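You operate a simulated robot arm through the tools that you are given. There is no shell and no other tool. Be economical: measure what you need, move in short steps, check, and stop when the job is done.

You run a simulated two-armed robot. Do the job below in one go: nothing can be reset, and whatever is moved stays where it is left.

JOB
On the worktop by the pantry door, fold the checked cloth in half, so that its two long edges meet.

Only the result counts: the job must be done as asked and must still hold three seconds after the hand-in. Knocking over, shifting, dropping, spilling or breaking anything else fails it. Flat cloth is picked up by pressing the open fingertips on it (5 to 10 N) and closing them slowly along it; thin cloth reads only 2 to 8 mm in the jaws.

ROBOT AND FRAMES
Two 7-joint arms with two-finger parallel grippers on one trunk, on a base that drives. Base frame: it is fixed to the floor where the robot stands at the start and does not move with it; the origin is under the middle of the robot, x ahead of it, y to its left, z up. Lengths are in m, angles in rad, forces in N, time in s.
The left shoulder is at the start at [0.07, 0.163, 1.145], the right one opposite. Places, roughly: worktop by the pantry door [0.6, 0, 0.9]. Payload 3.43 kg a hand.
Tool frame (each hand has its own): the origin (TCP) lies between the finger pads and is the grasp point; the fingertips stand 0.034 m ahead of it; z points along the fingers, y is the line along which they close. Largest opening 0.128 m; finger width 0.024, thickness 0.012; the body of the gripper, 0.048 by 0.13 m, starts 0.096 m behind the TCP.
Orientation is that of the tool frame in the base frame, as a unit quaternion [x, y, z, w]. With the fingers straight down and closing along the base's y, the tool's x points along the base's -x, its y along +y and its z along -z.

CONTROLS
- The arms move only by the tool play_rows. It takes "left_deltas", "right_deltas" or both (then of equal length, played together; a hand with none holds still); each is a list of rows, each a list of 7 numbers: the shift along the base's x, y, z in units of 300 mm (1.0 is 300 mm), then the turn, a rotation vector about the base's x, y, z in units of 180 degrees (1.0 is 180 degrees), then the gripper command, from -1 (fully open) to 1 (shut), values between in proportion. In form: [[dx, dy, dz, ax, ay, az, gripper], ...]. A call has 1 to 20 rows; each row is the pose to reach, as a shift and turn from the pose commanded when the call began. A call with a number of a shift or a turn outside -1 to 1 is refused whole. A row lasts 0.2 s, in which the tool goes at most 0.05 m and 0.15 rad; a call with a longer step from one row to the next is refused whole, and so is a gripper value outside its range. Where a pose cannot be reached the arm comes as near as it can. A force on the tool above 40 N (or 10 N above the force at the start of the call, whichever is more), or a blocked arm, ends the call early, and 0.2 s more pass. Each finger travels about 0.153 m/s and halts on what it meets, pressing with about 34 N; the grip force reading is that of the motor and also rises with nothing between the fingers. The clock runs only during rows and for 0.2 s after the last one: add rows that repeat a pose to give the fingers time. It gives the time, the measured TCP pose, the force on the tool (base axes), the opening and the grip force at its end, in the units of the frame above (readings bear some noise), with the torque about the TCP (base axes, N m) and any sound that the robot's microphone picked up.
- Cameras (640 x 400 px; columns grow to the right, rows downward): "scene" is now at [0.1199, 0.0123, 1.3622]; the picture's right is [0.22, -0.97, 0.00], its down [-0.69, -0.16, -0.71] and it looks along [0.69, 0.16, -0.71] (base axes); focal length 247 px, centre (320, 200). "left" rides on the left gripper at [0.076, 0.011, -0.16] in its tool frame; the picture's right is [-0.15, 0.99, 0.00], its down [-0.88, -0.13, -0.46] and it looks along [-0.45, -0.07, 0.89] (tool axes); focal length 234 px, centre (320, 200). "right" rides on the right gripper at [0.076, -0.011, -0.16] in its tool frame; the picture's right is [0.15, 0.99, 0.00], its down [-0.88, 0.13, -0.46] and it looks along [-0.45, 0.07, 0.89] (tool axes); focal length 234 px, centre (320, 200).
- grab_frame(camera): a new picture of that camera. No time passes.
- move_column(by): slides the trunk up (or, below 0, down) by that many m; the arms and the scene camera ride with it, the base frame stays. It gives what a move gives, with no picture.
- steer(legs): drives the robot by 1 to 6 legs, each [ahead, left, turn to the left] in m, m and rad, along the robot's own axes; the way and the turn of a leg run together, so that a leg with both is an arc; at most 1.5 m and 3.142 rad a leg. The arms and the cameras ride along, it lands a little off, and it stops where it bumps. It gives what a move gives.
- turn_head(pan, tilt): turns the head with the scene camera to pan (to the left, within 1.501 rad either way) and tilt (down, from -0.506 to 1.204), counted from straight ahead of the robot. It gives what a move gives.
- point_at(camera, pixels): for up to 12 pixels [column, row] of the newest picture of that camera ("zoom" is the newest enlarged one), the place [x, y, z] in the base frame of the surface seen there, good to about 0.002 m, but the place of the scene camera against the robot may be out by one fixed shift of up to 0.018 m in any direction. No time passes.
- enlarge(camera, box): a new picture of the part [left, top, right, bottom] of that camera's present view, enlarged. No time passes.
- sign_off(): hands the job in; it is judged then, once.

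Go step by step. Measure first, check grasps and placings, and put right what went wrong. The budget is 80 turns and 78 pictures, counting those below and the enlarged ones. Unless the task says otherwise, let go and move clear before handing in, and close with one line.

The tools are called after "Call:" as a command line: name --argument value ..., lists and objects as JSON in quotes. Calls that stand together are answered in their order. play_rows: Moves the arms, as the interface text tells. Its arguments: {"type":"object","properties":{"left_deltas":{"type":"array","items":{"type":"array","items":{"type":"number"}}},"right_deltas":{"type":"array","items":{"type":"array","items":{"type":"number"}}}},"required":[]} The other tools are called the same way: move_column (by) slides the trunk up or down; steer (legs) drives the base; turn_head (pan, tilt) turns the head that bears the scene camera; grab_frame (camera) takes a picture; point_at (camera, pixels) gives the place of the surface under pixels of a picture; enlarge (camera, box) takes an enlarged picture of a part of a camera's view; sign_off () hands the job in.

At the start:

```text
t: 0.0
left_position: [0.5966, 0.4076, 1.1049]
left_tool_rot: [-0.001, 1.0, 0.0, 0.0]
left_contact_force: [0.0, -0.4, 0.1]
left_wrist_torque: [0.01, 0.03, -0.02]
left_opening: 0.1281
left_gripper_force: 0.0
right_position: [0.6112, -0.1469, 1.0415]
right_tool_rot: [0.0, 1.0, 0.0, 0.0]
right_contact_force: [-0.7, 1.1, 0.1]
right_wrist_torque: [-0.03, 0.0, -0.03]
right_opening: 0.1279
right_gripper_force: 0.2
trunk travel left (down, up): [-0.625, 0.315]
robot x, y, heading: [0.0003, -0.0021, -0.0]
head pan, tilt: [0.227, 0.787]
```

scene: 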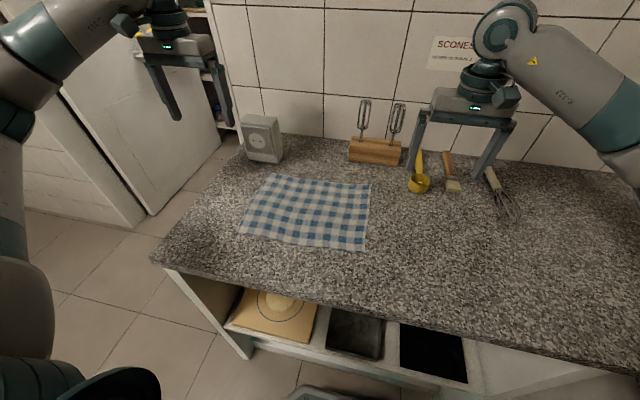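
right: 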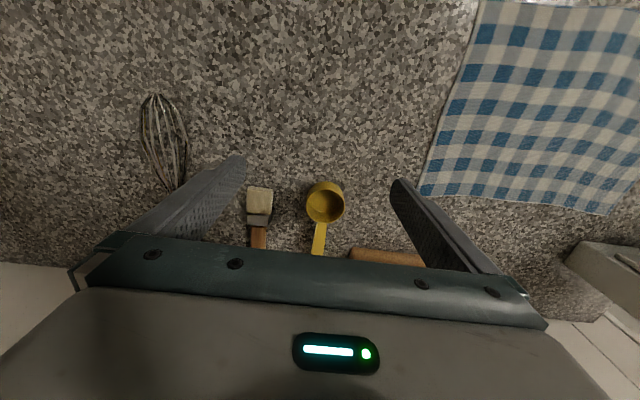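
left: 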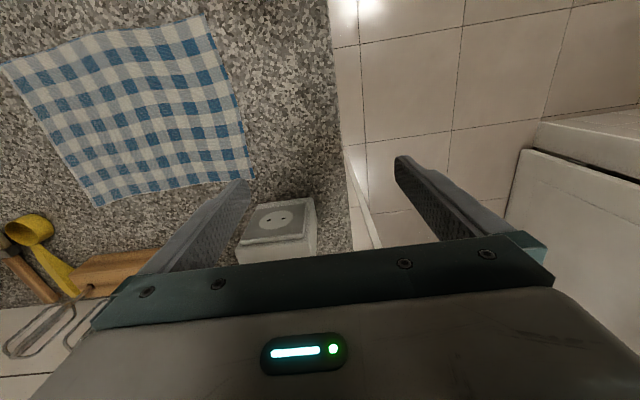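

The cloth shows in the scene picture with corners near (272,174), (371,184), (365,251) and (240,233). I'll enlarge that area and measure them.

Call:
enlarge --camera "scene" --box '[220, 150, 400, 262]'

Call:
point_at --camera "scene" --pixels '[[273, 176], [369, 185], [363, 249], [242, 232], [318, 178], [305, 242], [256, 205], [367, 215], [310, 210], [263, 140], [375, 150], [418, 185]]'

Call:
point_at --camera "left" --pixels '[[8, 66], [204, 18], [249, 178], [97, 205], [60, 137], [230, 100], [105, 42], [175, 192]]'

Call:
point_at --camera "right" --pixels '[[480, 4], [424, 192], [605, 210], [455, 90]]'

```text
3.56 times, centred on (310, 206) of scene
```

zoom: 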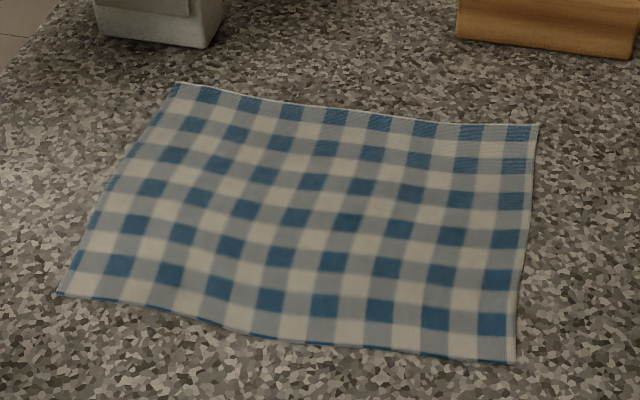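

```text
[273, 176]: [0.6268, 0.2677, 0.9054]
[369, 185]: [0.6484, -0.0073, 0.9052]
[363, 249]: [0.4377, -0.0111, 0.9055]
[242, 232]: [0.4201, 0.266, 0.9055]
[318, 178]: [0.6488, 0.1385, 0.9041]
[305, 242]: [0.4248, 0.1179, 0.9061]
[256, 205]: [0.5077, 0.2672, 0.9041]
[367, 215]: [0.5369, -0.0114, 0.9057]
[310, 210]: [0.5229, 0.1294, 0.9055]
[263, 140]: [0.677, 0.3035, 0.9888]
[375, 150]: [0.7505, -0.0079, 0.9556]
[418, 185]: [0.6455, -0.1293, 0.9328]
```

```text
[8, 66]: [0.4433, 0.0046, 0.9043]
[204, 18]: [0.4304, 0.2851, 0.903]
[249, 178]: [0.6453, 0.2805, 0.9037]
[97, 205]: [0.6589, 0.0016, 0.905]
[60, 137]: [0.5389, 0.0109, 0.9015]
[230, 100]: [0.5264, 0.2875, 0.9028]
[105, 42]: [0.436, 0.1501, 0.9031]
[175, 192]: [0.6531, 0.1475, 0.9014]
```

```text
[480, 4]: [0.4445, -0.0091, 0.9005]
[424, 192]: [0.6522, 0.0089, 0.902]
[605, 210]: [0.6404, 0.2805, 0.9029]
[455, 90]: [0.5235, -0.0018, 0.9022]
```

The wrist cameras put the near long edge at x≈0.437 and the far long edge at x≈0.652, with y from 0.00 to 0.285. I'll fold the far edge towards me, so I want to stand a bit farther back and centred on the cloth. First I'll check the floor around the base.

Call:
turn_head --pan 0.5 --tilt 1.2

Call:
grab_frame --camera "scene"

```text
t: 0.9
left_position: [0.5958, 0.4071, 1.1064]
left_tool_rot: [-0.001, 1.0, 0.0, 0.0]
left_contact_force: [0.3, 0.7, 0.2]
left_wrist_torque: [0.0, 0.02, 0.03]
left_opening: 0.1281
left_gripper_force: 0.1
right_position: [0.6106, -0.148, 1.0407]
right_tool_rot: [0.0, 1.0, 0.001, 0.0]
right_contact_force: [-0.1, -0.5, -0.3]
right_wrist_torque: [0.02, 0.01, -0.02]
right_opening: 0.1277
right_gripper_force: 0.0
trunk travel left (down, up): [-0.625, 0.315]
robot x, y, heading: [0.0021, -0.0011, -0.0]
head pan, tilt: [0.499, 1.201]
```

```text
73 pictures are left
```

scene: 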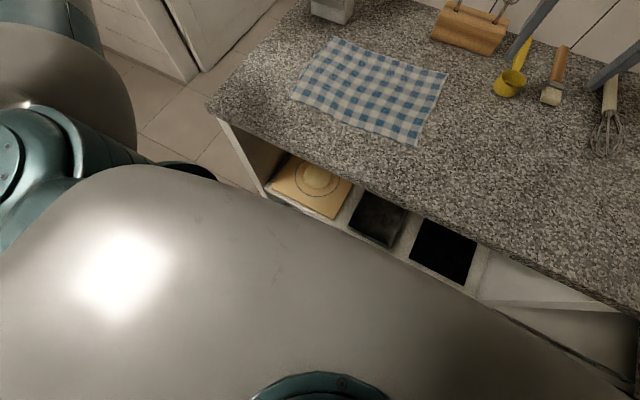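

The floor is clear and the grey shape at the bottom is my own body. I'll draw the left hand inward, then drive back 0.13 and left 0.14.

Call:
play_rows --left_deltas '[[-0.1, -0.12, 0, 0, 0, 0, -1], [-0.2, -0.24, 0, 0, 0, 0, -1], [-0.3, -0.36, 0, 0, 0, 0, -1], [-0.3, -0.4, 0, 0, 0, 0, -1]]' --right_deltas '[[0, 0, 0.1, 0, 0, 0, -1], [0, 0, 0.2, 0, 0, 0, -1], [0, 0, 0.2, 0, 0, 0, -1], [0, 0, 0.2, 0, 0, 0, -1]]'

Call:
steer --legs '[[-0.13, 0, 0], [0, 0.14, 0]]'

Call:
turn_head --pan 0 --tilt 0.75

Call:
grab_frame --camera "scene"

Call:
grab_frame --camera "left"

```text
t: 1.9
left_position: [0.5058, 0.2875, 1.1069]
left_tool_rot: [-0.001, 1.0, 0.0, 0.001]
left_contact_force: [-0.1, -1.2, -1.1]
left_wrist_torque: [-0.04, 0.01, -0.02]
left_opening: 0.128
left_gripper_force: 0.1
right_position: [0.6104, -0.1477, 1.1016]
right_tool_rot: [0.0, 1.0, 0.0, 0.0]
right_contact_force: [-0.3, -1.0, 0.1]
right_wrist_torque: [-0.02, 0.01, 0.05]
right_opening: 0.1279
right_gripper_force: 0.0
trunk travel left (down, up): [-0.625, 0.315]
robot x, y, heading: [-0.0002, 0.0005, 0.001]
head pan, tilt: [0.499, 1.201]
```

```text
t: 4.1
left_position: [0.3777, 0.4275, 1.1064]
left_tool_rot: [0.001, 1.0, 0.0, 0.0]
left_contact_force: [-0.7, -0.5, -0.3]
left_wrist_torque: [0.01, -0.01, 0.0]
left_opening: 0.1281
left_gripper_force: 0.0
right_position: [0.4821, -0.0101, 1.1018]
right_tool_rot: [0.001, 1.0, 0.0, 0.0]
right_contact_force: [0.1, 0.5, 0.6]
right_wrist_torque: [0.03, 0.0, 0.03]
right_opening: 0.1282
right_gripper_force: 0.1
trunk travel left (down, up): [-0.625, 0.315]
robot x, y, heading: [-0.1288, 0.1415, -0.002]
head pan, tilt: [0.499, 1.201]
```

```text
t: 5.0
left_position: [0.3773, 0.4262, 1.1062]
left_tool_rot: [0.001, 1.0, 0.0, 0.0]
left_contact_force: [0.1, 0.5, 0.8]
left_wrist_torque: [-0.01, -0.02, 0.0]
left_opening: 0.128
left_gripper_force: 0.1
right_position: [0.482, -0.0089, 1.1028]
right_tool_rot: [0.001, 1.0, 0.0, 0.0]
right_contact_force: [-0.6, -0.4, 0.3]
right_wrist_torque: [0.0, 0.02, -0.02]
right_opening: 0.1279
right_gripper_force: 0.0
trunk travel left (down, up): [-0.625, 0.315]
robot x, y, heading: [-0.1282, 0.1374, -0.002]
head pan, tilt: [0.0, 0.75]
```

```text
72 pictures are left
```

scene: 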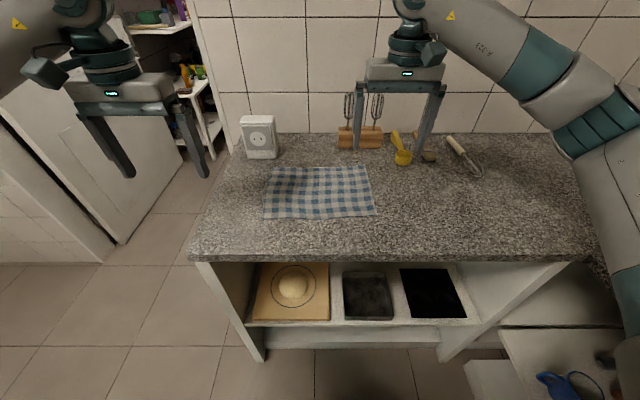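

```text
71 pictures are left
```

left: 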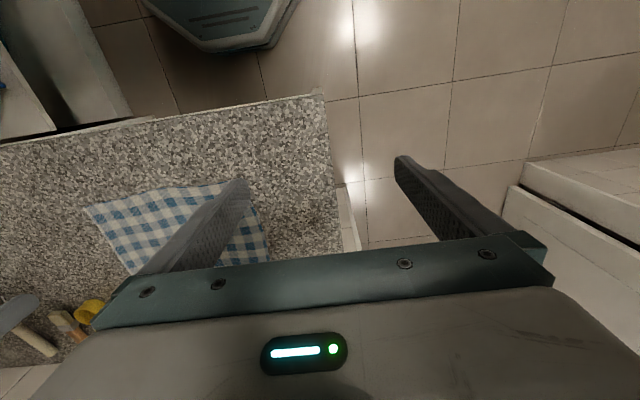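

The cloth is undisturbed and I am centred on it. I'll move both hands above the far corners, with the jaws at about 0.05 and the fingertips a couple of cm above the cloth.

Call:
play_rows --left_deltas '[[0.107, -0.0755, 0, 0, 0, 0, -0.5], [0.214, -0.151, 0, 0, 0, 0, 0.22], [0.321, -0.2265, 0, 0, 0, 0, 0.22], [0.428, -0.302, 0, 0, 0, 0, 0.22], [0.535, -0.3775, 0, 0, 0, 0, 0.22], [0.642, -0.453, 0, 0, 0, 0, 0.22], [0.749, -0.5285, 0, 0, 0, 0, 0.22], [0.857, -0.604, 0, 0, 0, 0, 0.22], [0.857, -0.604, -0.12, 0, 0, 0, 0.22], [0.857, -0.604, -0.24, 0, 0, 0, 0.22], [0.857, -0.604, -0.36, 0, 0, 0, 0.22], [0.857, -0.604, -0.48, 0, 0, 0, 0.22], [0.857, -0.604, -0.48, 0, 0, 0, 0.22]]' --right_deltas '[[0.068, 0.0196, 0, 0, 0, 0, -0.5], [0.136, 0.039, 0, 0, 0, 0, 0.22], [0.204, 0.059, 0, 0, 0, 0, 0.22], [0.272, 0.078, 0, 0, 0, 0, 0.22], [0.34, 0.098, 0, 0, 0, 0, 0.22], [0.408, 0.118, 0, 0, 0, 0, 0.22], [0.475, 0.137, 0, 0, 0, 0, 0.22], [0.543, 0.157, 0, 0, 0, 0, 0.22], [0.543, 0.157, -0.12, 0, 0, 0, 0.22], [0.543, 0.157, -0.24, 0, 0, 0, 0.22], [0.543, 0.157, -0.36, 0, 0, 0, 0.22], [0.543, 0.157, -0.475, 0, 0, 0, 0.22], [0.543, 0.157, -0.475, 0, 0, 0, 0.22]]'

Call:
grab_frame --camera "left"

Call:
grab_frame --camera "right"

Call:
enlarge --camera "scene" --box '[220, 90, 420, 215]'

```text
t: 7.8
left_position: [0.6341, 0.2462, 0.9627]
left_tool_rot: [0.001, 1.0, -0.001, 0.002]
left_contact_force: [-0.8, -0.4, 0.1]
left_wrist_torque: [-0.02, -0.02, 0.01]
left_opening: 0.0499
left_gripper_force: 0.1
right_position: [0.6434, 0.0376, 0.9599]
right_tool_rot: [0.001, 1.0, 0.0, 0.0]
right_contact_force: [-0.1, -0.7, 0.5]
right_wrist_torque: [-0.02, -0.03, 0.02]
right_opening: 0.05
right_gripper_force: 0.1
trunk travel left (down, up): [-0.625, 0.315]
robot x, y, heading: [-0.1312, 0.1416, 0.002]
head pan, tilt: [0.0, 0.75]
```

```text
70 pictures are left
```

left: 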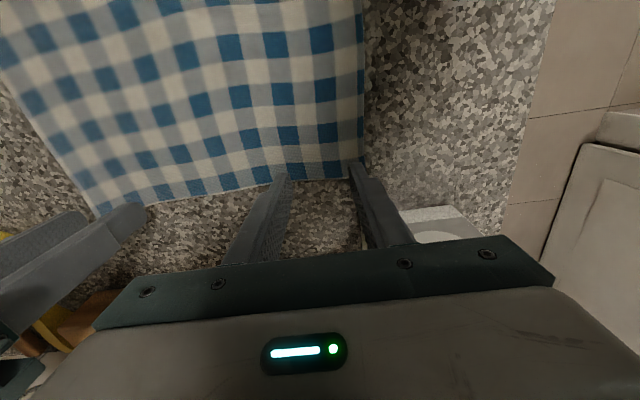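

```text
69 pictures are left
```

right: 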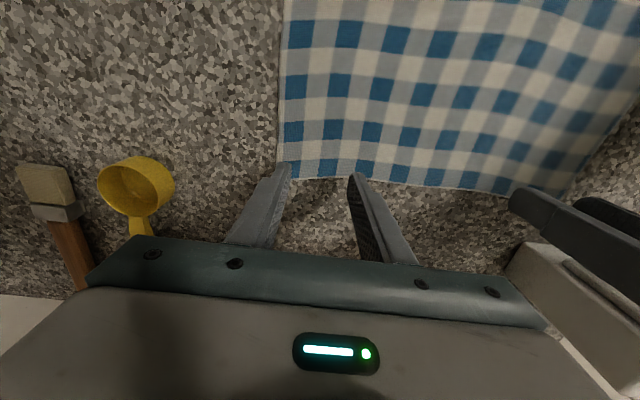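

```text
3.20 times, centred on (320, 152) of scene
```

zoom: 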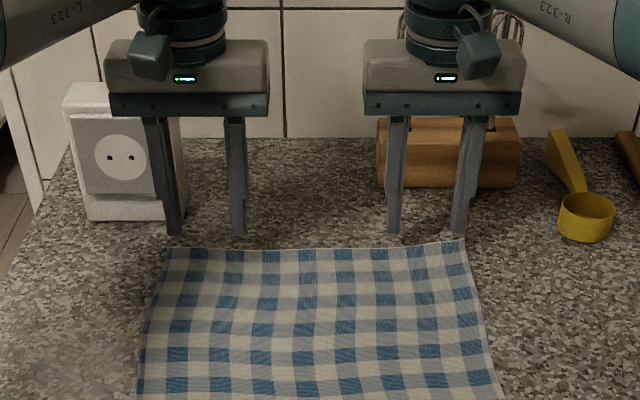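

Both jaws hang just above the far corners. I'll re-measure the far edge from the wrist cameras at close range: left (362,177) and (300,179), right (288,175) and (340,178).

Call:
point_at --camera "left" --pixels '[[310, 177], [340, 175], [362, 160], [361, 120], [250, 180], [95, 212], [280, 130]]'

Call:
point_at --camera "right" --pixels '[[305, 173], [335, 174], [283, 150], [288, 60], [420, 182], [330, 130]]'

```text
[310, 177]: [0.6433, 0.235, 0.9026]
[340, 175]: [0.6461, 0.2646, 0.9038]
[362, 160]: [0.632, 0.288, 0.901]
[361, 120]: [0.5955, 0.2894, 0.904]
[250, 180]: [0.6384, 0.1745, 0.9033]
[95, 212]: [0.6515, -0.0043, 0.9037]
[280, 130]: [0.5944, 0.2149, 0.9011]
```

```text
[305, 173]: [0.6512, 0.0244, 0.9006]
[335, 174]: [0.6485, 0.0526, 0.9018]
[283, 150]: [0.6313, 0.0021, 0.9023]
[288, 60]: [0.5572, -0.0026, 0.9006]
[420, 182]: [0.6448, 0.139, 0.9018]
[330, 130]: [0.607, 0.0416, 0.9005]
```

The far edge runs x≈0.646 (left) to 0.651 (right), so the fingers cover it. I'll lower both hands to contact and read the force.

Call:
play_rows --left_deltas '[[0, 0, -0.03, 0, 0, 0, 0.22], [0, 0, -0.06, 0, 0, 0, 0.22], [0, 0, -0.08, 0, 0, 0, 0.22], [0, 0, -0.092, 0, 0, 0, 0.22], [0, 0, -0.092, 0, 0, 0, 0.22]]' --right_deltas '[[-0.005, 0, -0.03, 0, 0, 0, 0.22], [-0.01, 0, -0.06, 0, 0, 0, 0.22], [-0.01, 0, -0.075, 0, 0, 0, 0.22], [-0.01, 0, -0.083, 0, 0, 0, 0.22], [-0.01, 0, -0.083, 0, 0, 0, 0.22]]'

```text
t: 9.0
left_position: [0.6337, 0.2464, 0.9362]
left_tool_rot: [0.001, 1.0, -0.001, 0.001]
left_contact_force: [0.8, 0.3, 5.0]
left_wrist_torque: [0.04, 0.0, -0.01]
left_opening: 0.0497
left_gripper_force: 0.2
right_position: [0.641, 0.0379, 0.9361]
right_tool_rot: [0.001, 1.0, 0.0, 0.0]
right_contact_force: [0.6, 0.0, 3.7]
right_wrist_torque: [-0.08, -0.02, -0.02]
right_opening: 0.0499
right_gripper_force: 0.0
trunk travel left (down, up): [-0.625, 0.315]
robot x, y, heading: [-0.1272, 0.1406, -0.002]
head pan, tilt: [0.0, 0.75]
```

Light contact on both hands, 5.0 N and 3.7 N. I'll press a touch more and close slowly.

Call:
play_rows --left_deltas '[[0, 0, -0.0025, 0, 0, 0, 0.22], [0, 0, -0.0025, 0, 0, 0, 0.28], [0, 0, -0.0025, 0, 0, 0, 0.34], [0, 0, -0.0025, 0, 0, 0, 0.4], [0, 0, -0.0025, 0, 0, 0, 0.46], [0, 0, -0.0025, 0, 0, 0, 0.52], [0, 0, -0.0025, 0, 0, 0, 0.58], [0, 0, -0.0025, 0, 0, 0, 0.64], [0, 0, -0.0025, 0, 0, 0, 0.7], [0, 0, -0.0025, 0, 0, 0, 0.76], [0, 0, -0.0025, 0, 0, 0, 0.82], [0, 0, -0.0025, 0, 0, 0, 0.88], [0, 0, -0.0025, 0, 0, 0, 0.94], [0, 0, -0.0025, 0, 0, 0, 1], [0, 0, -0.0025, 0, 0, 0, 1], [0, 0, -0.0025, 0, 0, 0, 1]]' --right_deltas '[[0, 0, -0.005, 0, 0, 0, 0.22], [0, 0, -0.005, 0, 0, 0, 0.28], [0, 0, -0.005, 0, 0, 0, 0.34], [0, 0, -0.005, 0, 0, 0, 0.4], [0, 0, -0.005, 0, 0, 0, 0.46], [0, 0, -0.005, 0, 0, 0, 0.52], [0, 0, -0.005, 0, 0, 0, 0.58], [0, 0, -0.005, 0, 0, 0, 0.64], [0, 0, -0.005, 0, 0, 0, 0.7], [0, 0, -0.005, 0, 0, 0, 0.76], [0, 0, -0.005, 0, 0, 0, 0.82], [0, 0, -0.005, 0, 0, 0, 0.88], [0, 0, -0.005, 0, 0, 0, 0.94], [0, 0, -0.005, 0, 0, 0, 1], [0, 0, -0.005, 0, 0, 0, 1], [0, 0, -0.005, 0, 0, 0, 1]]'

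Call:
grab_frame --camera "left"

Call:
grab_frame --camera "right"

```text
t: 12.4
left_position: [0.6328, 0.2458, 0.9372]
left_tool_rot: [0.0, 1.0, 0.0, 0.002]
left_contact_force: [0.6, -0.6, 9.7]
left_wrist_torque: [0.04, -0.08, 0.03]
left_opening: 0.0012
left_gripper_force: 34.2
right_position: [0.6387, 0.0387, 0.9355]
right_tool_rot: [0.0, 1.0, 0.0, 0.001]
right_contact_force: [1.2, 1.4, 18.1]
right_wrist_torque: [0.0, -0.06, 0.0]
right_opening: 0.0059
right_gripper_force: 34.1
trunk travel left (down, up): [-0.625, 0.315]
robot x, y, heading: [-0.1266, 0.1381, -0.002]
head pan, tilt: [0.0, 0.75]
```

```text
67 pictures are left
```

left: 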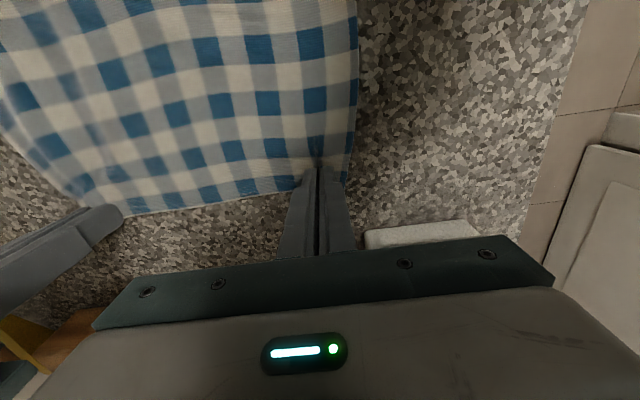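

```text
66 pictures are left
```

right: 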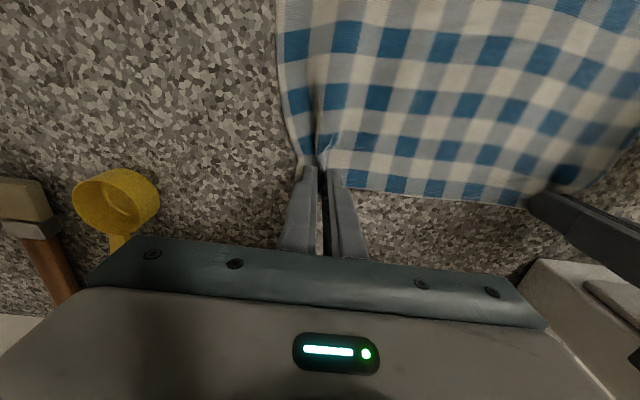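

The right jaw reads 5.9 mm and holds cloth. The left reads 1.2 mm and is probably empty. I'll lift the left slightly, reopen it and press again a little harder.

Call:
play_rows --left_deltas '[[0, 0, 0.05, 0, 0, 0, 1], [0, 0, 0.05, 0, 0, 0, 0.22], [0, 0, 0.05, 0, 0, 0, 0.22], [0, 0, 0.03, 0, 0, 0, 0.22], [0, 0, 0.01, 0, 0, 0, 0.22], [0, 0, 0.0, 0, 0, 0, 0.22], [0, 0, -0.004, 0, 0, 0, 0.22], [0, 0, -0.004, 0, 0, 0, 0.22]]'

Call:
grab_frame --camera "left"

```text
t: 14.2
left_position: [0.6328, 0.2462, 0.9348]
left_tool_rot: [0.0, 1.0, 0.0, 0.003]
left_contact_force: [-1.0, 0.8, 12.7]
left_wrist_torque: [0.18, 0.03, 0.05]
left_opening: 0.05
left_gripper_force: 0.0
right_position: [0.6394, 0.0391, 0.9356]
right_tool_rot: [0.001, 1.0, 0.0, 0.001]
right_contact_force: [2.9, -0.8, 17.3]
right_wrist_torque: [-0.09, -0.1, -0.02]
right_opening: 0.0056
right_gripper_force: 33.5
trunk travel left (down, up): [-0.625, 0.315]
robot x, y, heading: [-0.1295, 0.1399, 0.0]
head pan, tilt: [0.0, 0.75]
```

```text
65 pictures are left
```

left: 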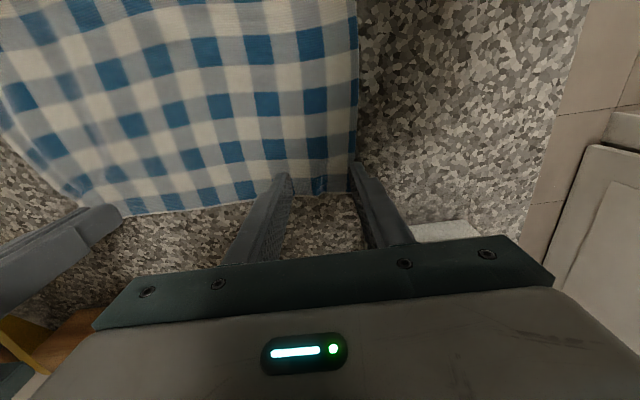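

The cloth has shifted so the left outer finger now sits on its side edge, at (355,165). I'll lift, move 15 mm inward and 6 mm nearer, and press again.

Call:
play_rows --left_deltas '[[0, 0, 0.05, 0, 0, 0, 0.22], [-0.02, -0.05, 0.05, 0, 0, 0, 0.22], [-0.02, -0.05, 0.02, 0, 0, 0, 0.22], [-0.02, -0.05, 0.005, 0, 0, 0, 0.22], [-0.02, -0.05, 0.0, 0, 0, 0, 0.22], [-0.02, -0.05, 0.0, 0, 0, 0, 0.22]]'

Call:
grab_frame --camera "left"

```text
t: 15.6
left_position: [0.6271, 0.2309, 0.9356]
left_tool_rot: [0.001, 1.0, 0.0, 0.002]
left_contact_force: [-0.4, 0.3, 7.3]
left_wrist_torque: [0.16, -0.04, -0.01]
left_opening: 0.05
left_gripper_force: 0.1
right_position: [0.6396, 0.0385, 0.9357]
right_tool_rot: [0.001, 1.0, 0.001, 0.002]
right_contact_force: [0.8, -0.5, 18.7]
right_wrist_torque: [-0.07, 0.0, 0.02]
right_opening: 0.0061
right_gripper_force: 34.7
trunk travel left (down, up): [-0.625, 0.315]
robot x, y, heading: [-0.1263, 0.1374, 0.002]
head pan, tilt: [0.0, 0.75]
```

```text
64 pictures are left
```

left: 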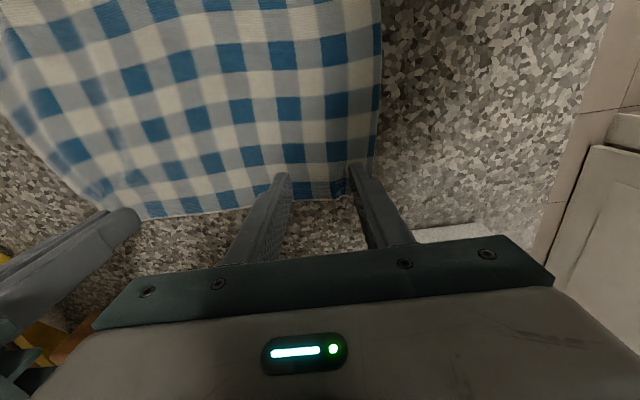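

Both left fingertips now stand on cloth at 7.3 N. I'll close slowly.

Call:
play_rows --left_deltas '[[0, 0, -0.001, 0, 0, 0, 0.28], [0, 0, -0.001, 0, 0, 0, 0.34], [0, 0, -0.001, 0, 0, 0, 0.4], [0, 0, -0.001, 0, 0, 0, 0.46], [0, 0, -0.001, 0, 0, 0, 0.52], [0, 0, -0.001, 0, 0, 0, 0.58], [0, 0, -0.001, 0, 0, 0, 0.64], [0, 0, -0.001, 0, 0, 0, 0.7], [0, 0, -0.001, 0, 0, 0, 0.76], [0, 0, -0.001, 0, 0, 0, 0.82], [0, 0, -0.001, 0, 0, 0, 0.88], [0, 0, -0.001, 0, 0, 0, 0.94], [0, 0, -0.001, 0, 0, 0, 1], [0, 0, -0.001, 0, 0, 0, 1], [0, 0, -0.001, 0, 0, 0, 1]]'

Call:
grab_frame --camera "left"

```text
t: 18.8
left_position: [0.6262, 0.2299, 0.9349]
left_tool_rot: [0.001, 1.0, 0.0, 0.002]
left_contact_force: [-0.3, -5.2, 16.5]
left_wrist_torque: [-0.06, 0.01, -0.01]
left_opening: 0.0065
left_gripper_force: 34.4
right_position: [0.6377, 0.0378, 0.9364]
right_tool_rot: [0.0, 1.0, 0.0, 0.002]
right_contact_force: [-1.7, 7.0, 14.0]
right_wrist_torque: [0.24, 0.03, -0.06]
right_opening: 0.0025
right_gripper_force: 34.1
trunk travel left (down, up): [-0.625, 0.315]
robot x, y, heading: [-0.1292, 0.139, -0.009]
head pan, tilt: [0.0, 0.75]
```

```text
63 pictures are left
```

left: 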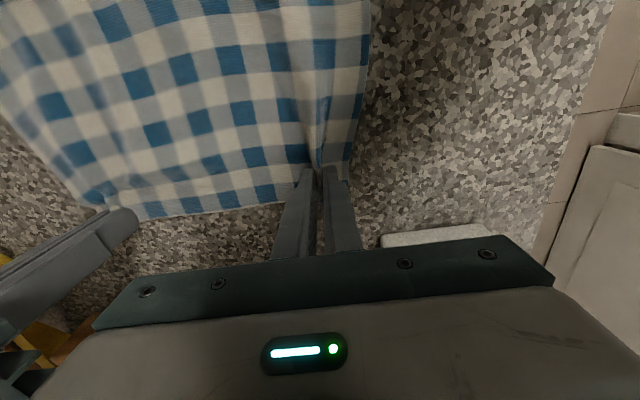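

Left now reads 6.5 mm. Right dropped to 2.5 mm with 5–7 N of sideways pull, so the cloth is taut between the hands. I'll ease the hands together by 4 mm each and lift 3 cm to check.

Call:
play_rows --left_deltas '[[0, -0.015, 0.01, 0, 0, 0, 1], [-0.01, -0.015, 0.03, 0, 0, 0, 1], [-0.015, -0.015, 0.06, 0, 0, 0, 1], [-0.02, -0.015, 0.1, 0, 0, 0, 1], [-0.02, -0.015, 0.1, 0, 0, 0, 1]]' --right_deltas '[[0, 0.015, 0.01, 0, 0, 0, 1], [-0.01, 0.015, 0.03, 0, 0, 0, 1], [-0.015, 0.015, 0.06, 0, 0, 0, 1], [-0.02, 0.015, 0.1, 0, 0, 0, 1], [-0.02, 0.015, 0.1, 0, 0, 0, 1]]'

Call:
grab_frame --camera "left"

Call:
grab_frame --camera "right"

Call:
enlarge --camera "scene" --box '[220, 90, 420, 235]'

```text
t: 20.0
left_position: [0.6224, 0.2259, 0.9633]
left_tool_rot: [0.001, 1.0, 0.0, 0.001]
left_contact_force: [-0.4, 0.4, -0.5]
left_wrist_torque: [0.0, -0.02, 0.03]
left_opening: 0.0059
left_gripper_force: 33.8
right_position: [0.6358, 0.0415, 0.9625]
right_tool_rot: [0.0, 1.0, 0.001, -0.001]
right_contact_force: [-0.7, 0.1, -0.3]
right_wrist_torque: [0.04, 0.02, 0.04]
right_opening: 0.0022
right_gripper_force: 34.1
trunk travel left (down, up): [-0.625, 0.315]
robot x, y, heading: [-0.1269, 0.1382, 0.0]
head pan, tilt: [0.0, 0.75]
```

```text
62 pictures are left
```

left: 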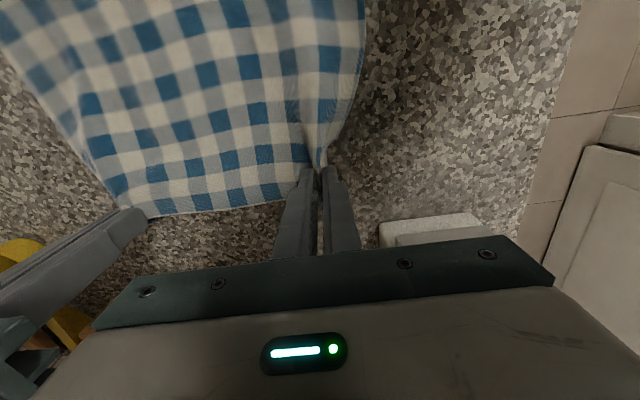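

```text
61 pictures are left
```

right: 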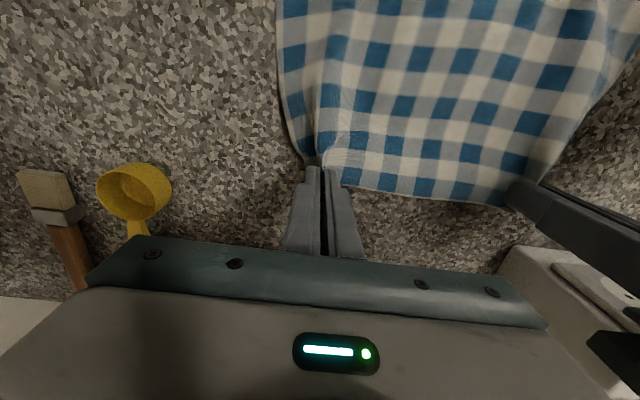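

```text
2.76 times, centred on (320, 162) of scene
```

zoom: 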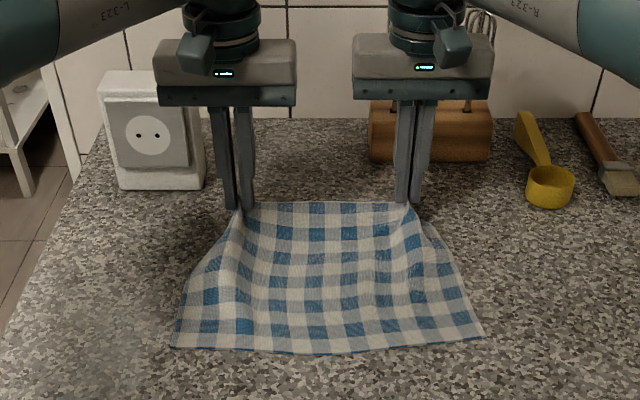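

Both corners are held, but a pinch along y would leave the edge curled back after the fold. Holding the edge upright, closing along x with the outer finger just beyond the edge, will lay it flat. I'll set the cloth down, release, rise and turn both jaws 90°.

Call:
play_rows --left_deltas '[[0.005, 0.005, -0.04, 0, 0, 0, 1], [0.015, 0.01, -0.08, 0, 0, 0, 1], [0.015, 0.01, -0.08, 0, 0, 0, 0.4], [0.015, 0.01, -0.08, 0, 0, 0, 0.2], [0.015, 0.01, 0, 0, 0, 0, 0.2], [0.015, 0.01, 0.12, 0, 0, 0, 0.2], [0.015, 0.01, 0.15, 0, 0, 0, 0.2]]' --right_deltas '[[0.005, -0.005, -0.04, 0, 0, 0, 1], [0.015, -0.01, -0.08, 0, 0, 0, 1], [0.015, -0.01, -0.08, 0, 0, 0, 0.4], [0.015, -0.01, -0.08, 0, 0, 0, 0.2], [0.015, -0.01, 0, 0, 0, 0, 0.2], [0.015, -0.01, 0.12, 0, 0, 0, 0.2], [0.015, -0.01, 0.15, 0, 0, 0, 0.2]]'

Call:
play_rows --left_deltas '[[0, 0, 0, 0, 0, -0.046, 0.2], [0, 0, 0, 0, 0, -0.092, 0.2], [0, 0, 0, 0, 0, -0.138, 0.2], [0, 0, 0, 0, 0, -0.184, 0.2], [0, 0, 0, 0, 0, -0.23, 0.2], [0, 0, 0, 0, 0, -0.276, 0.2], [0, 0, 0, 0, 0, -0.322, 0.2], [0, 0, 0, 0, 0, -0.368, 0.2], [0, 0, 0, 0, 0, -0.414, 0.2], [0, 0, 0, 0, 0, -0.46, 0.2], [0, 0, 0, 0, 0, -0.5, 0.2], [0, 0, 0, 0, 0, -0.5, 0.2]]' --right_deltas '[[0, 0, 0, 0, 0, 0.046, 0.2], [0, 0, 0, 0, 0, 0.092, 0.2], [0, 0, 0, 0, 0, 0.138, 0.2], [0, 0, 0, 0, 0, 0.184, 0.2], [0, 0, 0, 0, 0, 0.23, 0.2], [0, 0, 0, 0, 0, 0.276, 0.2], [0, 0, 0, 0, 0, 0.322, 0.2], [0, 0, 0, 0, 0, 0.368, 0.2], [0, 0, 0, 0, 0, 0.414, 0.2], [0, 0, 0, 0, 0, 0.46, 0.2], [0, 0, 0, 0, 0, 0.5, 0.2], [0, 0, 0, 0, 0, 0.5, 0.2]]'

Call:
enlarge --camera "scene" --box '[220, 90, 420, 235]'

Call:
grab_frame --camera "left"

Call:
grab_frame --camera "right"

```text
t: 21.6
left_position: [0.6277, 0.2301, 1.0074]
left_tool_rot: [0.0, 1.0, 0.0, 0.0]
left_contact_force: [-0.1, -0.7, -0.8]
left_wrist_torque: [0.0, 0.01, -0.02]
left_opening: 0.0515
left_gripper_force: 0.0
right_position: [0.6406, 0.0387, 1.0075]
right_tool_rot: [0.0, 1.0, 0.0, -0.002]
right_contact_force: [-0.3, -0.5, -1.0]
right_wrist_torque: [-0.01, 0.03, 0.02]
right_opening: 0.0514
right_gripper_force: 0.2
trunk travel left (down, up): [-0.625, 0.315]
robot x, y, heading: [-0.1289, 0.1401, 0.001]
head pan, tilt: [0.0, 0.75]
```

```text
t: 24.2
left_position: [0.3714, 0.2021, 1.0636]
left_tool_rot: [0.677, 0.736, 0.01, 0.006]
left_contact_force: [0.5, -0.7, -0.4]
left_wrist_torque: [0.05, 0.03, 0.0]
left_opening: 0.0513
left_gripper_force: 0.0
left hand out of reach, approached as far as the arm can: row 5, 6, 7, 8, 9, 10, 11, 12
right_position: [0.3775, 0.0559, 1.0754]
right_tool_rot: [-0.662, 0.748, -0.03, 0.025]
right_contact_force: [0.4, -0.5, -0.1]
right_wrist_torque: [0.03, 0.0, 0.03]
right_opening: 0.0511
right_gripper_force: 0.1
right hand out of reach, approached as far as the arm can: row 5, 6, 7, 8, 9, 10, 11, 12
trunk travel left (down, up): [-0.625, 0.315]
robot x, y, heading: [-0.132, 0.1393, 0.004]
head pan, tilt: [0.0, 0.75]
```

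```text
2.76 times, centred on (320, 162) of scene
```

zoom: 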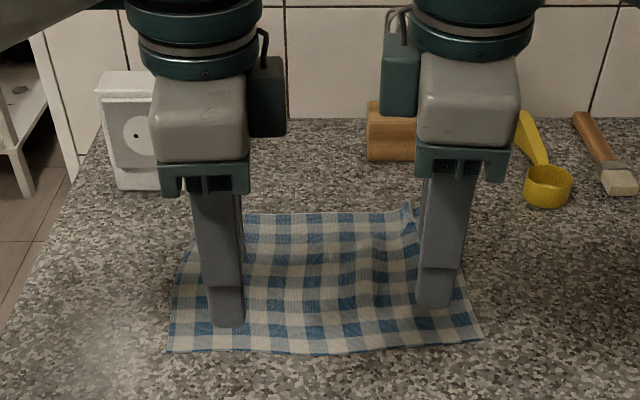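

```text
58 pictures are left
```

left: 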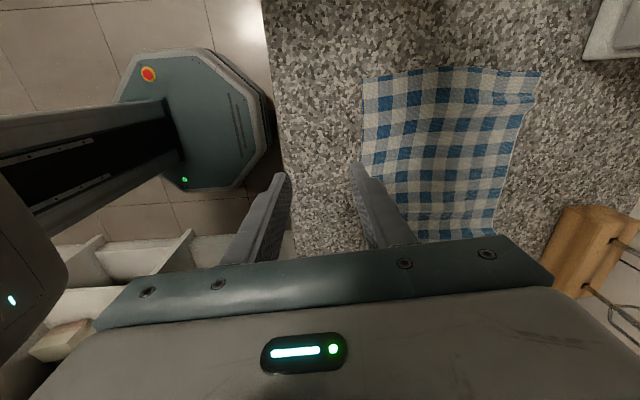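

```text
57 pictures are left
```

right: 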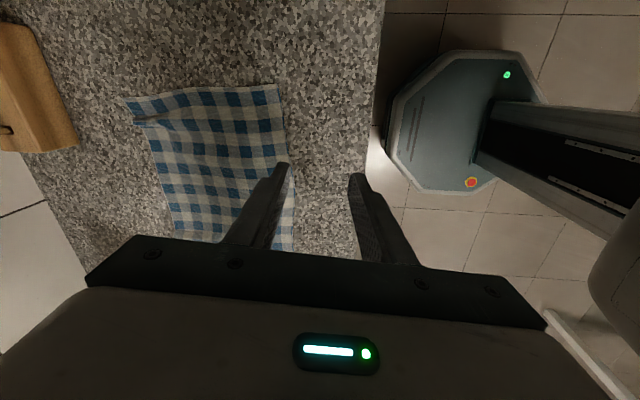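

Turning that way hit the arms' limit and they fell back to x≈0.37, while the cloth still lies nearly flat. I'll unwind the turn and see whether the opposite direction reaches.

Call:
play_rows --left_deltas '[[0, 0, 0.05, 0, 0, 0.046, 0.2], [0, 0, 0.1, 0, 0, 0.092, 0.2], [0, 0, 0.15, 0, 0, 0.138, 0.2], [0, 0, 0.15, 0, 0, 0.184, 0.2], [0, 0, 0.15, 0, 0, 0.23, 0.2], [0, 0, 0.15, 0, 0, 0.276, 0.2], [0, 0, 0.15, 0, 0, 0.322, 0.2], [0, 0, 0.15, 0, 0, 0.368, 0.2], [0, 0, 0.15, 0, 0, 0.414, 0.2], [0, 0, 0.15, 0, 0, 0.46, 0.2], [0, 0, 0.15, 0, 0, 0.5, 0.2], [0, 0, 0.15, 0, 0, 0.5, 0.2]]' --right_deltas '[[0, 0, 0.05, 0, 0, -0.046, 0.2], [0, 0, 0.1, 0, 0, -0.092, 0.2], [0, 0, 0.15, 0, 0, -0.138, 0.2], [0, 0, 0.15, 0, 0, -0.184, 0.2], [0, 0, 0.15, 0, 0, -0.23, 0.2], [0, 0, 0.15, 0, 0, -0.276, 0.2], [0, 0, 0.15, 0, 0, -0.322, 0.2], [0, 0, 0.15, 0, 0, -0.368, 0.2], [0, 0, 0.15, 0, 0, -0.414, 0.2], [0, 0, 0.15, 0, 0, -0.46, 0.2], [0, 0, 0.15, 0, 0, -0.5, 0.2], [0, 0, 0.15, 0, 0, -0.5, 0.2]]'

```text
t: 25.9
left_position: [0.3785, 0.2042, 1.1045]
left_tool_rot: [0.237, 0.971, 0.014, 0.001]
left_contact_force: [1.6, 4.4, 0.0]
left_wrist_torque: [-0.66, 0.3, 0.09]
left_opening: 0.0513
left_gripper_force: 0.0
right_position: [0.3763, 0.0546, 1.1215]
right_tool_rot: [-0.221, 0.974, -0.041, 0.006]
right_contact_force: [-1.6, -4.1, 0.2]
right_wrist_torque: [0.67, -0.21, 0.23]
right_opening: 0.0513
right_gripper_force: 0.1
trunk travel left (down, up): [-0.625, 0.315]
robot x, y, heading: [-0.128, 0.1412, -0.0]
head pan, tilt: [0.0, 0.75]
stopped in row 8 (left hand): the force on the tool passed its limit (the readings are from after the stop); the commanded pose is now the measured one
```

The two hands touched each other at that spacing. I'll move them apart sideways and then finish unwinding.

Call:
play_rows --left_deltas '[[0, 0.1, 0, 0, 0, 0, 0.2], [0, 0.2, 0, 0, 0, 0, 0.2], [0, 0.3, 0, 0, 0, 0.0, 0.2], [0.05, 0.3, 0, 0, 0, 0.045, 0.2], [0.1, 0.3, 0, 0, 0, 0.09, 0.2], [0.15, 0.3, 0, 0, 0, 0.135, 0.2], [0.2, 0.3, 0, 0, 0, 0.152, 0.2], [0.2, 0.3, 0, 0, 0, 0.152, 0.2]]' --right_deltas '[[0, -0.1, 0, 0, 0, 0, 0.2], [0, -0.2, 0, 0, 0, 0, 0.2], [0, -0.3, 0, 0, 0, 0, 0.2], [0.05, -0.3, 0, 0, 0, -0.045, 0.2], [0.1, -0.3, 0, 0, 0, -0.09, 0.2], [0.15, -0.3, 0, 0, 0, -0.135, 0.2], [0.2, -0.3, 0, 0, 0, -0.142, 0.2], [0.2, -0.3, 0, 0, 0, -0.142, 0.2]]'

Call:
grab_frame --camera "scene"

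```text
t: 27.6
left_position: [0.4371, 0.2945, 1.1049]
left_tool_rot: [-0.001, 1.0, 0.014, -0.001]
left_contact_force: [-0.4, -0.1, -0.1]
left_wrist_torque: [-0.01, -0.02, 0.0]
left_opening: 0.0511
left_gripper_force: 0.1
right_position: [0.4365, -0.0346, 1.1219]
right_tool_rot: [0.001, 0.999, -0.041, -0.003]
right_contact_force: [-0.7, 0.2, 0.2]
right_wrist_torque: [0.0, -0.03, -0.01]
right_opening: 0.0512
right_gripper_force: 0.0
trunk travel left (down, up): [-0.625, 0.315]
robot x, y, heading: [-0.1295, 0.1377, -0.003]
head pan, tilt: [0.0, 0.75]
```

```text
56 pictures are left
```

scene: 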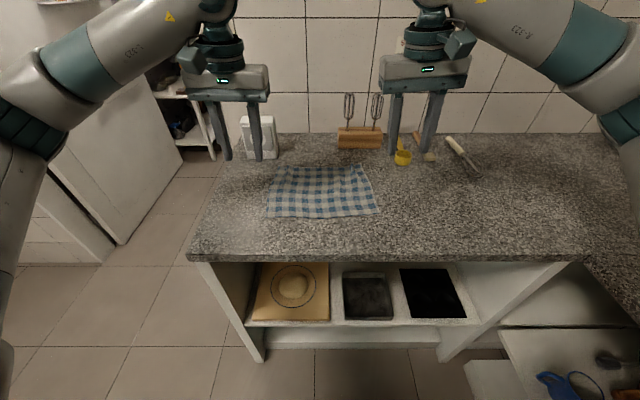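

I'll test the opposite turn here in the air, left +90° and right −90°, to learn what the wrists can reach.

Call:
play_rows --left_deltas '[[0.05, 0.05, 0, 0, 0, 0.046, 0.2], [0.1, 0.1, 0, 0, 0, 0.092, 0.2], [0.15, 0.1, 0, 0, 0, 0.138, 0.2], [0.2, 0.1, 0, 0, 0, 0.184, 0.2], [0.25, 0.1, 0, 0, 0, 0.23, 0.2], [0.3, 0.1, 0, 0, 0, 0.276, 0.2], [0.35, 0.1, 0, 0, 0, 0.322, 0.2], [0.4, 0.1, 0, 0, 0, 0.368, 0.2], [0.45, 0.1, 0, 0, 0, 0.414, 0.2], [0.5, 0.1, 0, 0, 0, 0.46, 0.2], [0.55, 0.1, 0, 0, 0, 0.5, 0.2], [0.55, 0.1, 0, 0, 0, 0.5, 0.2]]' --right_deltas '[[0.05, -0.05, 0, 0, 0, -0.046, 0.2], [0.1, -0.1, 0, 0, 0, -0.092, 0.2], [0.15, -0.1, 0, 0, 0, -0.138, 0.2], [0.2, -0.1, 0, 0, 0, -0.184, 0.2], [0.25, -0.1, 0, 0, 0, -0.23, 0.2], [0.3, -0.1, 0, 0, 0, -0.276, 0.2], [0.35, -0.1, 0, 0, 0, -0.322, 0.2], [0.4, -0.1, 0, 0, 0, -0.368, 0.2], [0.45, -0.1, 0, 0, 0, -0.414, 0.2], [0.5, -0.1, 0, 0, 0, -0.46, 0.2], [0.55, -0.1, 0, 0, 0, -0.5, 0.2], [0.55, -0.1, 0, 0, 0, -0.5, 0.2]]'

Call:
grab_frame --camera "scene"

```text
t: 30.2
left_position: [0.6029, 0.3244, 1.1041]
left_tool_rot: [-0.707, 0.707, 0.008, -0.011]
left_contact_force: [-0.5, -0.2, -0.2]
left_wrist_torque: [-0.02, -0.02, 0.0]
left_opening: 0.0512
left_gripper_force: 0.0
right_position: [0.6004, -0.0651, 1.1219]
right_tool_rot: [0.707, 0.706, -0.027, -0.031]
right_contact_force: [-0.8, 0.7, -0.8]
right_wrist_torque: [0.0, -0.03, 0.03]
right_opening: 0.0511
right_gripper_force: 0.0
trunk travel left (down, up): [-0.625, 0.315]
robot x, y, heading: [-0.13, 0.142, -0.007]
head pan, tilt: [0.0, 0.75]
```

```text
55 pictures are left
```

scene: 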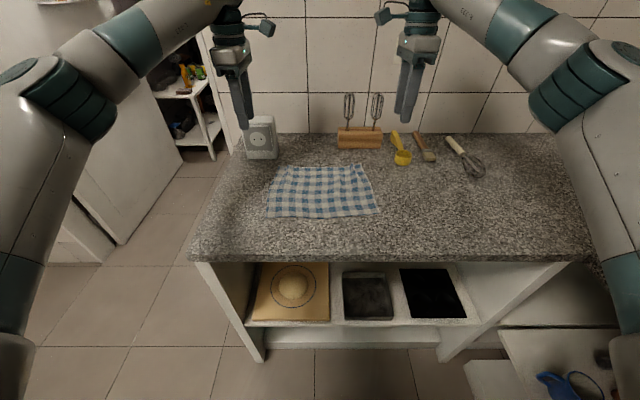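

The opposite turn reaches at x≈0.60. I'll look at the cloth from the wrist cameras and re-measure the far edge.

Call:
grab_frame --camera "left"

Call:
grab_frame --camera "right"

Call:
enlarge --camera "scene" --box '[240, 140, 400, 240]'

```text
54 pictures are left
```

left: 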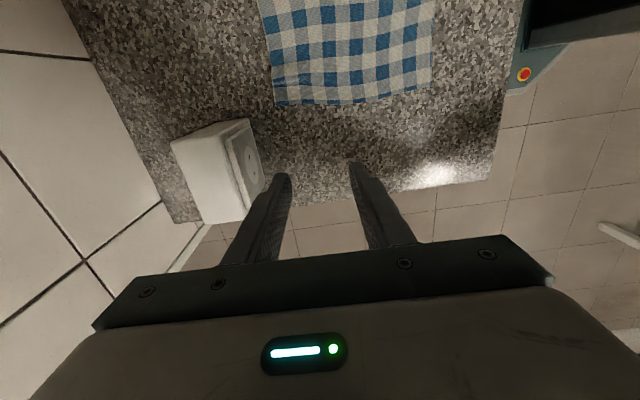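

```text
53 pictures are left
```

right: 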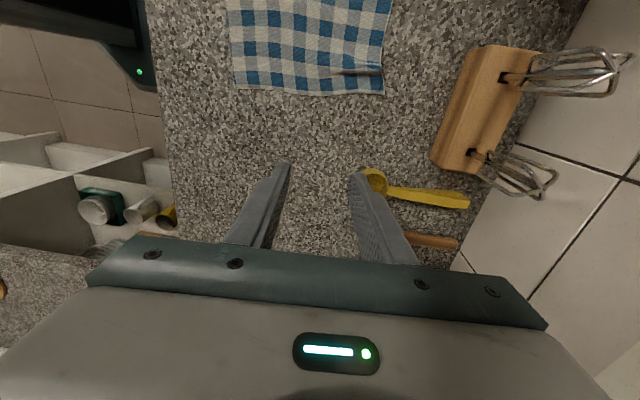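

```text
4.00 times, centred on (320, 190) of scene
```

zoom: 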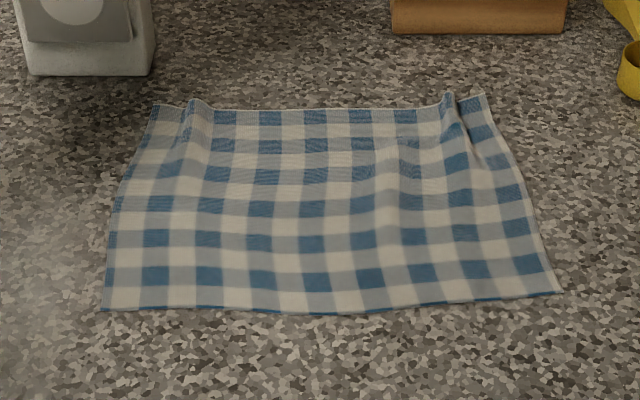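

Small ridges remain near both far corners, at zoom (195,100) and (450,95). I'll measure the corners and ridges.

Call:
point_at --camera "zoom" --pixels '[[156, 108], [192, 104], [213, 114], [320, 112], [420, 110], [448, 100], [482, 98], [105, 306], [557, 290], [320, 310]]'

Call:
point_at --camera "left" --pixels '[[276, 102], [272, 70], [268, 35], [310, 103], [350, 102], [426, 80], [243, 120], [262, 185]]'

Call:
point_at --camera "right" --pixels '[[381, 92], [381, 73], [384, 50], [389, 10], [238, 88], [300, 92], [345, 92]]'

```text
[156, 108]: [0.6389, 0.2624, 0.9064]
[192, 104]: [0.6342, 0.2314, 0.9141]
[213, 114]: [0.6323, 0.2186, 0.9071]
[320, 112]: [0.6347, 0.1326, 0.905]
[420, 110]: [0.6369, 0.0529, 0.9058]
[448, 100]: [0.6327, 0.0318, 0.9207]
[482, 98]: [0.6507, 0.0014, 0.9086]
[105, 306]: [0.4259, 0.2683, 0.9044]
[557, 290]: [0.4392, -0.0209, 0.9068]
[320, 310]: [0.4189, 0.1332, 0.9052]
```

```text
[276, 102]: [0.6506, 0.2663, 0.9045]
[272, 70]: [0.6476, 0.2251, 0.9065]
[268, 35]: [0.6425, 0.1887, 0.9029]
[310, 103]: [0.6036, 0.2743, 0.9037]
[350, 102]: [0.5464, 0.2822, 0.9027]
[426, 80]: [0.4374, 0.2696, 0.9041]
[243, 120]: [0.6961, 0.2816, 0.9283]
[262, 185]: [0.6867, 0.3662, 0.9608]
```

```text
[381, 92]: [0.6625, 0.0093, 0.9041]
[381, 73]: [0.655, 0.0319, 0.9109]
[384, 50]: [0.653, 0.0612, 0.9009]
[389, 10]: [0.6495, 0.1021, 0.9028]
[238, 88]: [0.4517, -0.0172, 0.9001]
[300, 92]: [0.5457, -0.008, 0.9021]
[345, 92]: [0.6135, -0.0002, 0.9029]
```

Far corners are now at (0.650,0.268) and (0.662,0.009). I'll bring the turned jaws, opened to 30 mm, above the far edge at y=0.250 and y=0.022, with the outer finger just beyond the edge.

Call:
play_rows --left_deltas '[[0.03, -0.062, 0, 0, -0.003, 0, 0.53], [0.06, -0.124, 0, 0, -0.006, 0, 0.53], [0.09, -0.186, 0, 0, -0.0086, 0, 0.53], [0.125, -0.248, 0, 0, -0.0086, 0, 0.53], [0.125, -0.248, -0.12, 0, -0.0086, 0, 0.53], [0.125, -0.248, -0.24, 0, -0.0086, 0, 0.53], [0.125, -0.248, -0.36, 0, -0.0086, 0, 0.53], [0.125, -0.248, -0.48, 0, -0.0086, 0, 0.53], [0.125, -0.248, -0.48, 0, -0.0086, 0, 0.53]]' --right_deltas '[[0.04, 0.0725, 0, 0, -0.01, 0, 0.53], [0.08, 0.145, 0, 0, -0.02, 0, 0.53], [0.12, 0.2175, 0, 0, -0.026, 0, 0.53], [0.157, 0.29, 0, 0, -0.026, 0, 0.53], [0.157, 0.29, -0.135, 0, -0.026, 0, 0.53], [0.157, 0.29, -0.27, 0, -0.026, 0, 0.53], [0.157, 0.29, -0.405, 0, -0.026, 0, 0.53], [0.157, 0.29, -0.54, 0, -0.026, 0, 0.53], [0.157, 0.29, -0.54, 0, -0.026, 0, 0.53]]'

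Call:
grab_frame --camera "left"

Call:
grab_frame --camera "right"

Call:
enlarge --camera "scene" --box '[220, 80, 420, 225]'

```text
t: 32.2
left_position: [0.6388, 0.2501, 0.9607]
left_tool_rot: [-0.707, 0.707, -0.001, 0.0]
left_contact_force: [-0.8, 0.2, 0.7]
left_wrist_torque: [-0.01, 0.0, 0.02]
left_opening: 0.0302
left_gripper_force: 0.0
right_position: [0.6488, 0.0232, 0.9598]
right_tool_rot: [0.708, 0.706, 0.002, -0.001]
right_contact_force: [0.6, -0.1, 0.6]
right_wrist_torque: [-0.03, 0.0, -0.01]
right_opening: 0.0301
right_gripper_force: 0.0
trunk travel left (down, up): [-0.625, 0.315]
robot x, y, heading: [-0.1288, 0.1427, -0.007]
head pan, tilt: [0.0, 0.75]
```

```text
51 pictures are left
```

left: 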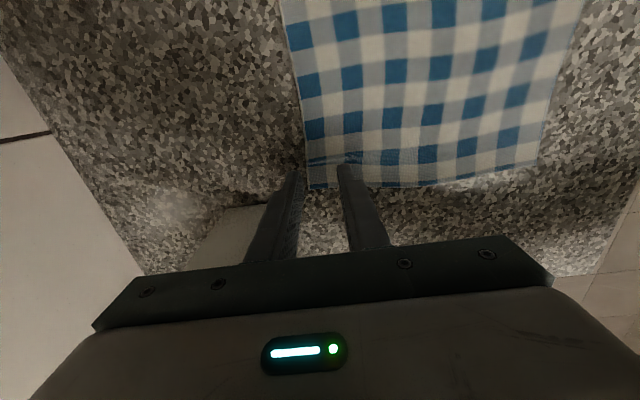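

```text
50 pictures are left
```

right: 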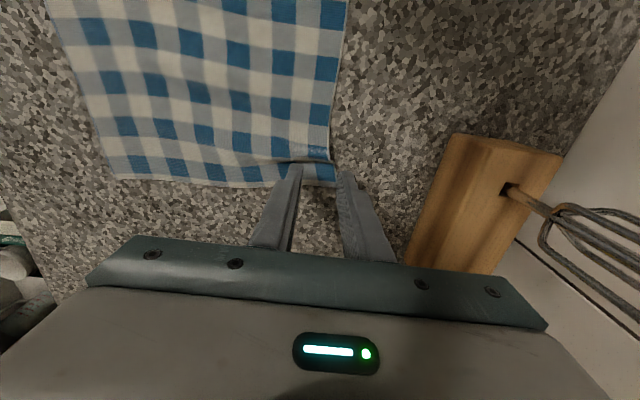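

```text
2.76 times, centred on (320, 152) of scene
```

zoom: 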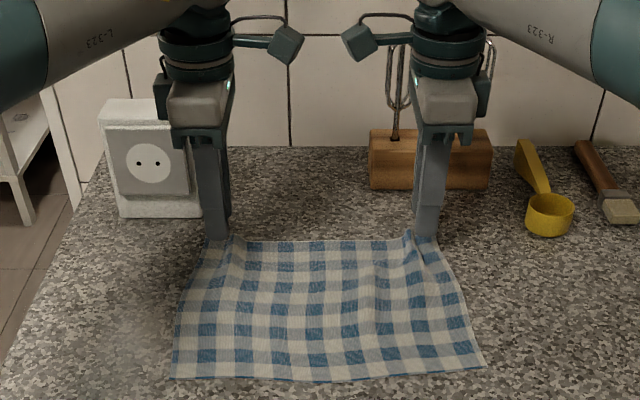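

Both jaws straddle the far edge: in the left picture the inner finger at (350,170) is over cloth and the outer at (298,172) is just off it. The right matches. I'll lower to contact.

Call:
play_rows --left_deltas '[[0, 0, -0.03, 0, 0, 0, 0.53], [0, 0, -0.06, 0, 0, 0, 0.53], [0, 0, -0.076, 0, 0, 0, 0.53], [0, 0, -0.086, 0, 0, 0, 0.53], [0, 0, -0.086, 0, 0, 0, 0.53]]' --right_deltas '[[0, 0, -0.03, 0, 0, 0, 0.53], [0, 0, -0.06, 0, 0, 0, 0.53], [0, 0, -0.074, 0, 0, 0, 0.53], [0, 0, -0.084, 0, 0, 0, 0.53], [0, 0, -0.084, 0, 0, 0, 0.53]]'

```text
t: 33.5
left_position: [0.6395, 0.25, 0.9359]
left_tool_rot: [-0.706, 0.708, -0.002, 0.0]
left_contact_force: [0.8, -0.3, 6.0]
left_wrist_torque: [0.08, 0.13, -0.03]
left_opening: 0.0297
left_gripper_force: 0.0
right_position: [0.6475, 0.0211, 0.9365]
right_tool_rot: [0.707, 0.707, 0.001, -0.002]
right_contact_force: [1.1, 1.2, 5.5]
right_wrist_torque: [-0.07, -0.06, 0.02]
right_opening: 0.03
right_gripper_force: 0.0
trunk travel left (down, up): [-0.625, 0.315]
robot x, y, heading: [-0.128, 0.1379, -0.001]
head pan, tilt: [0.0, 0.75]
```

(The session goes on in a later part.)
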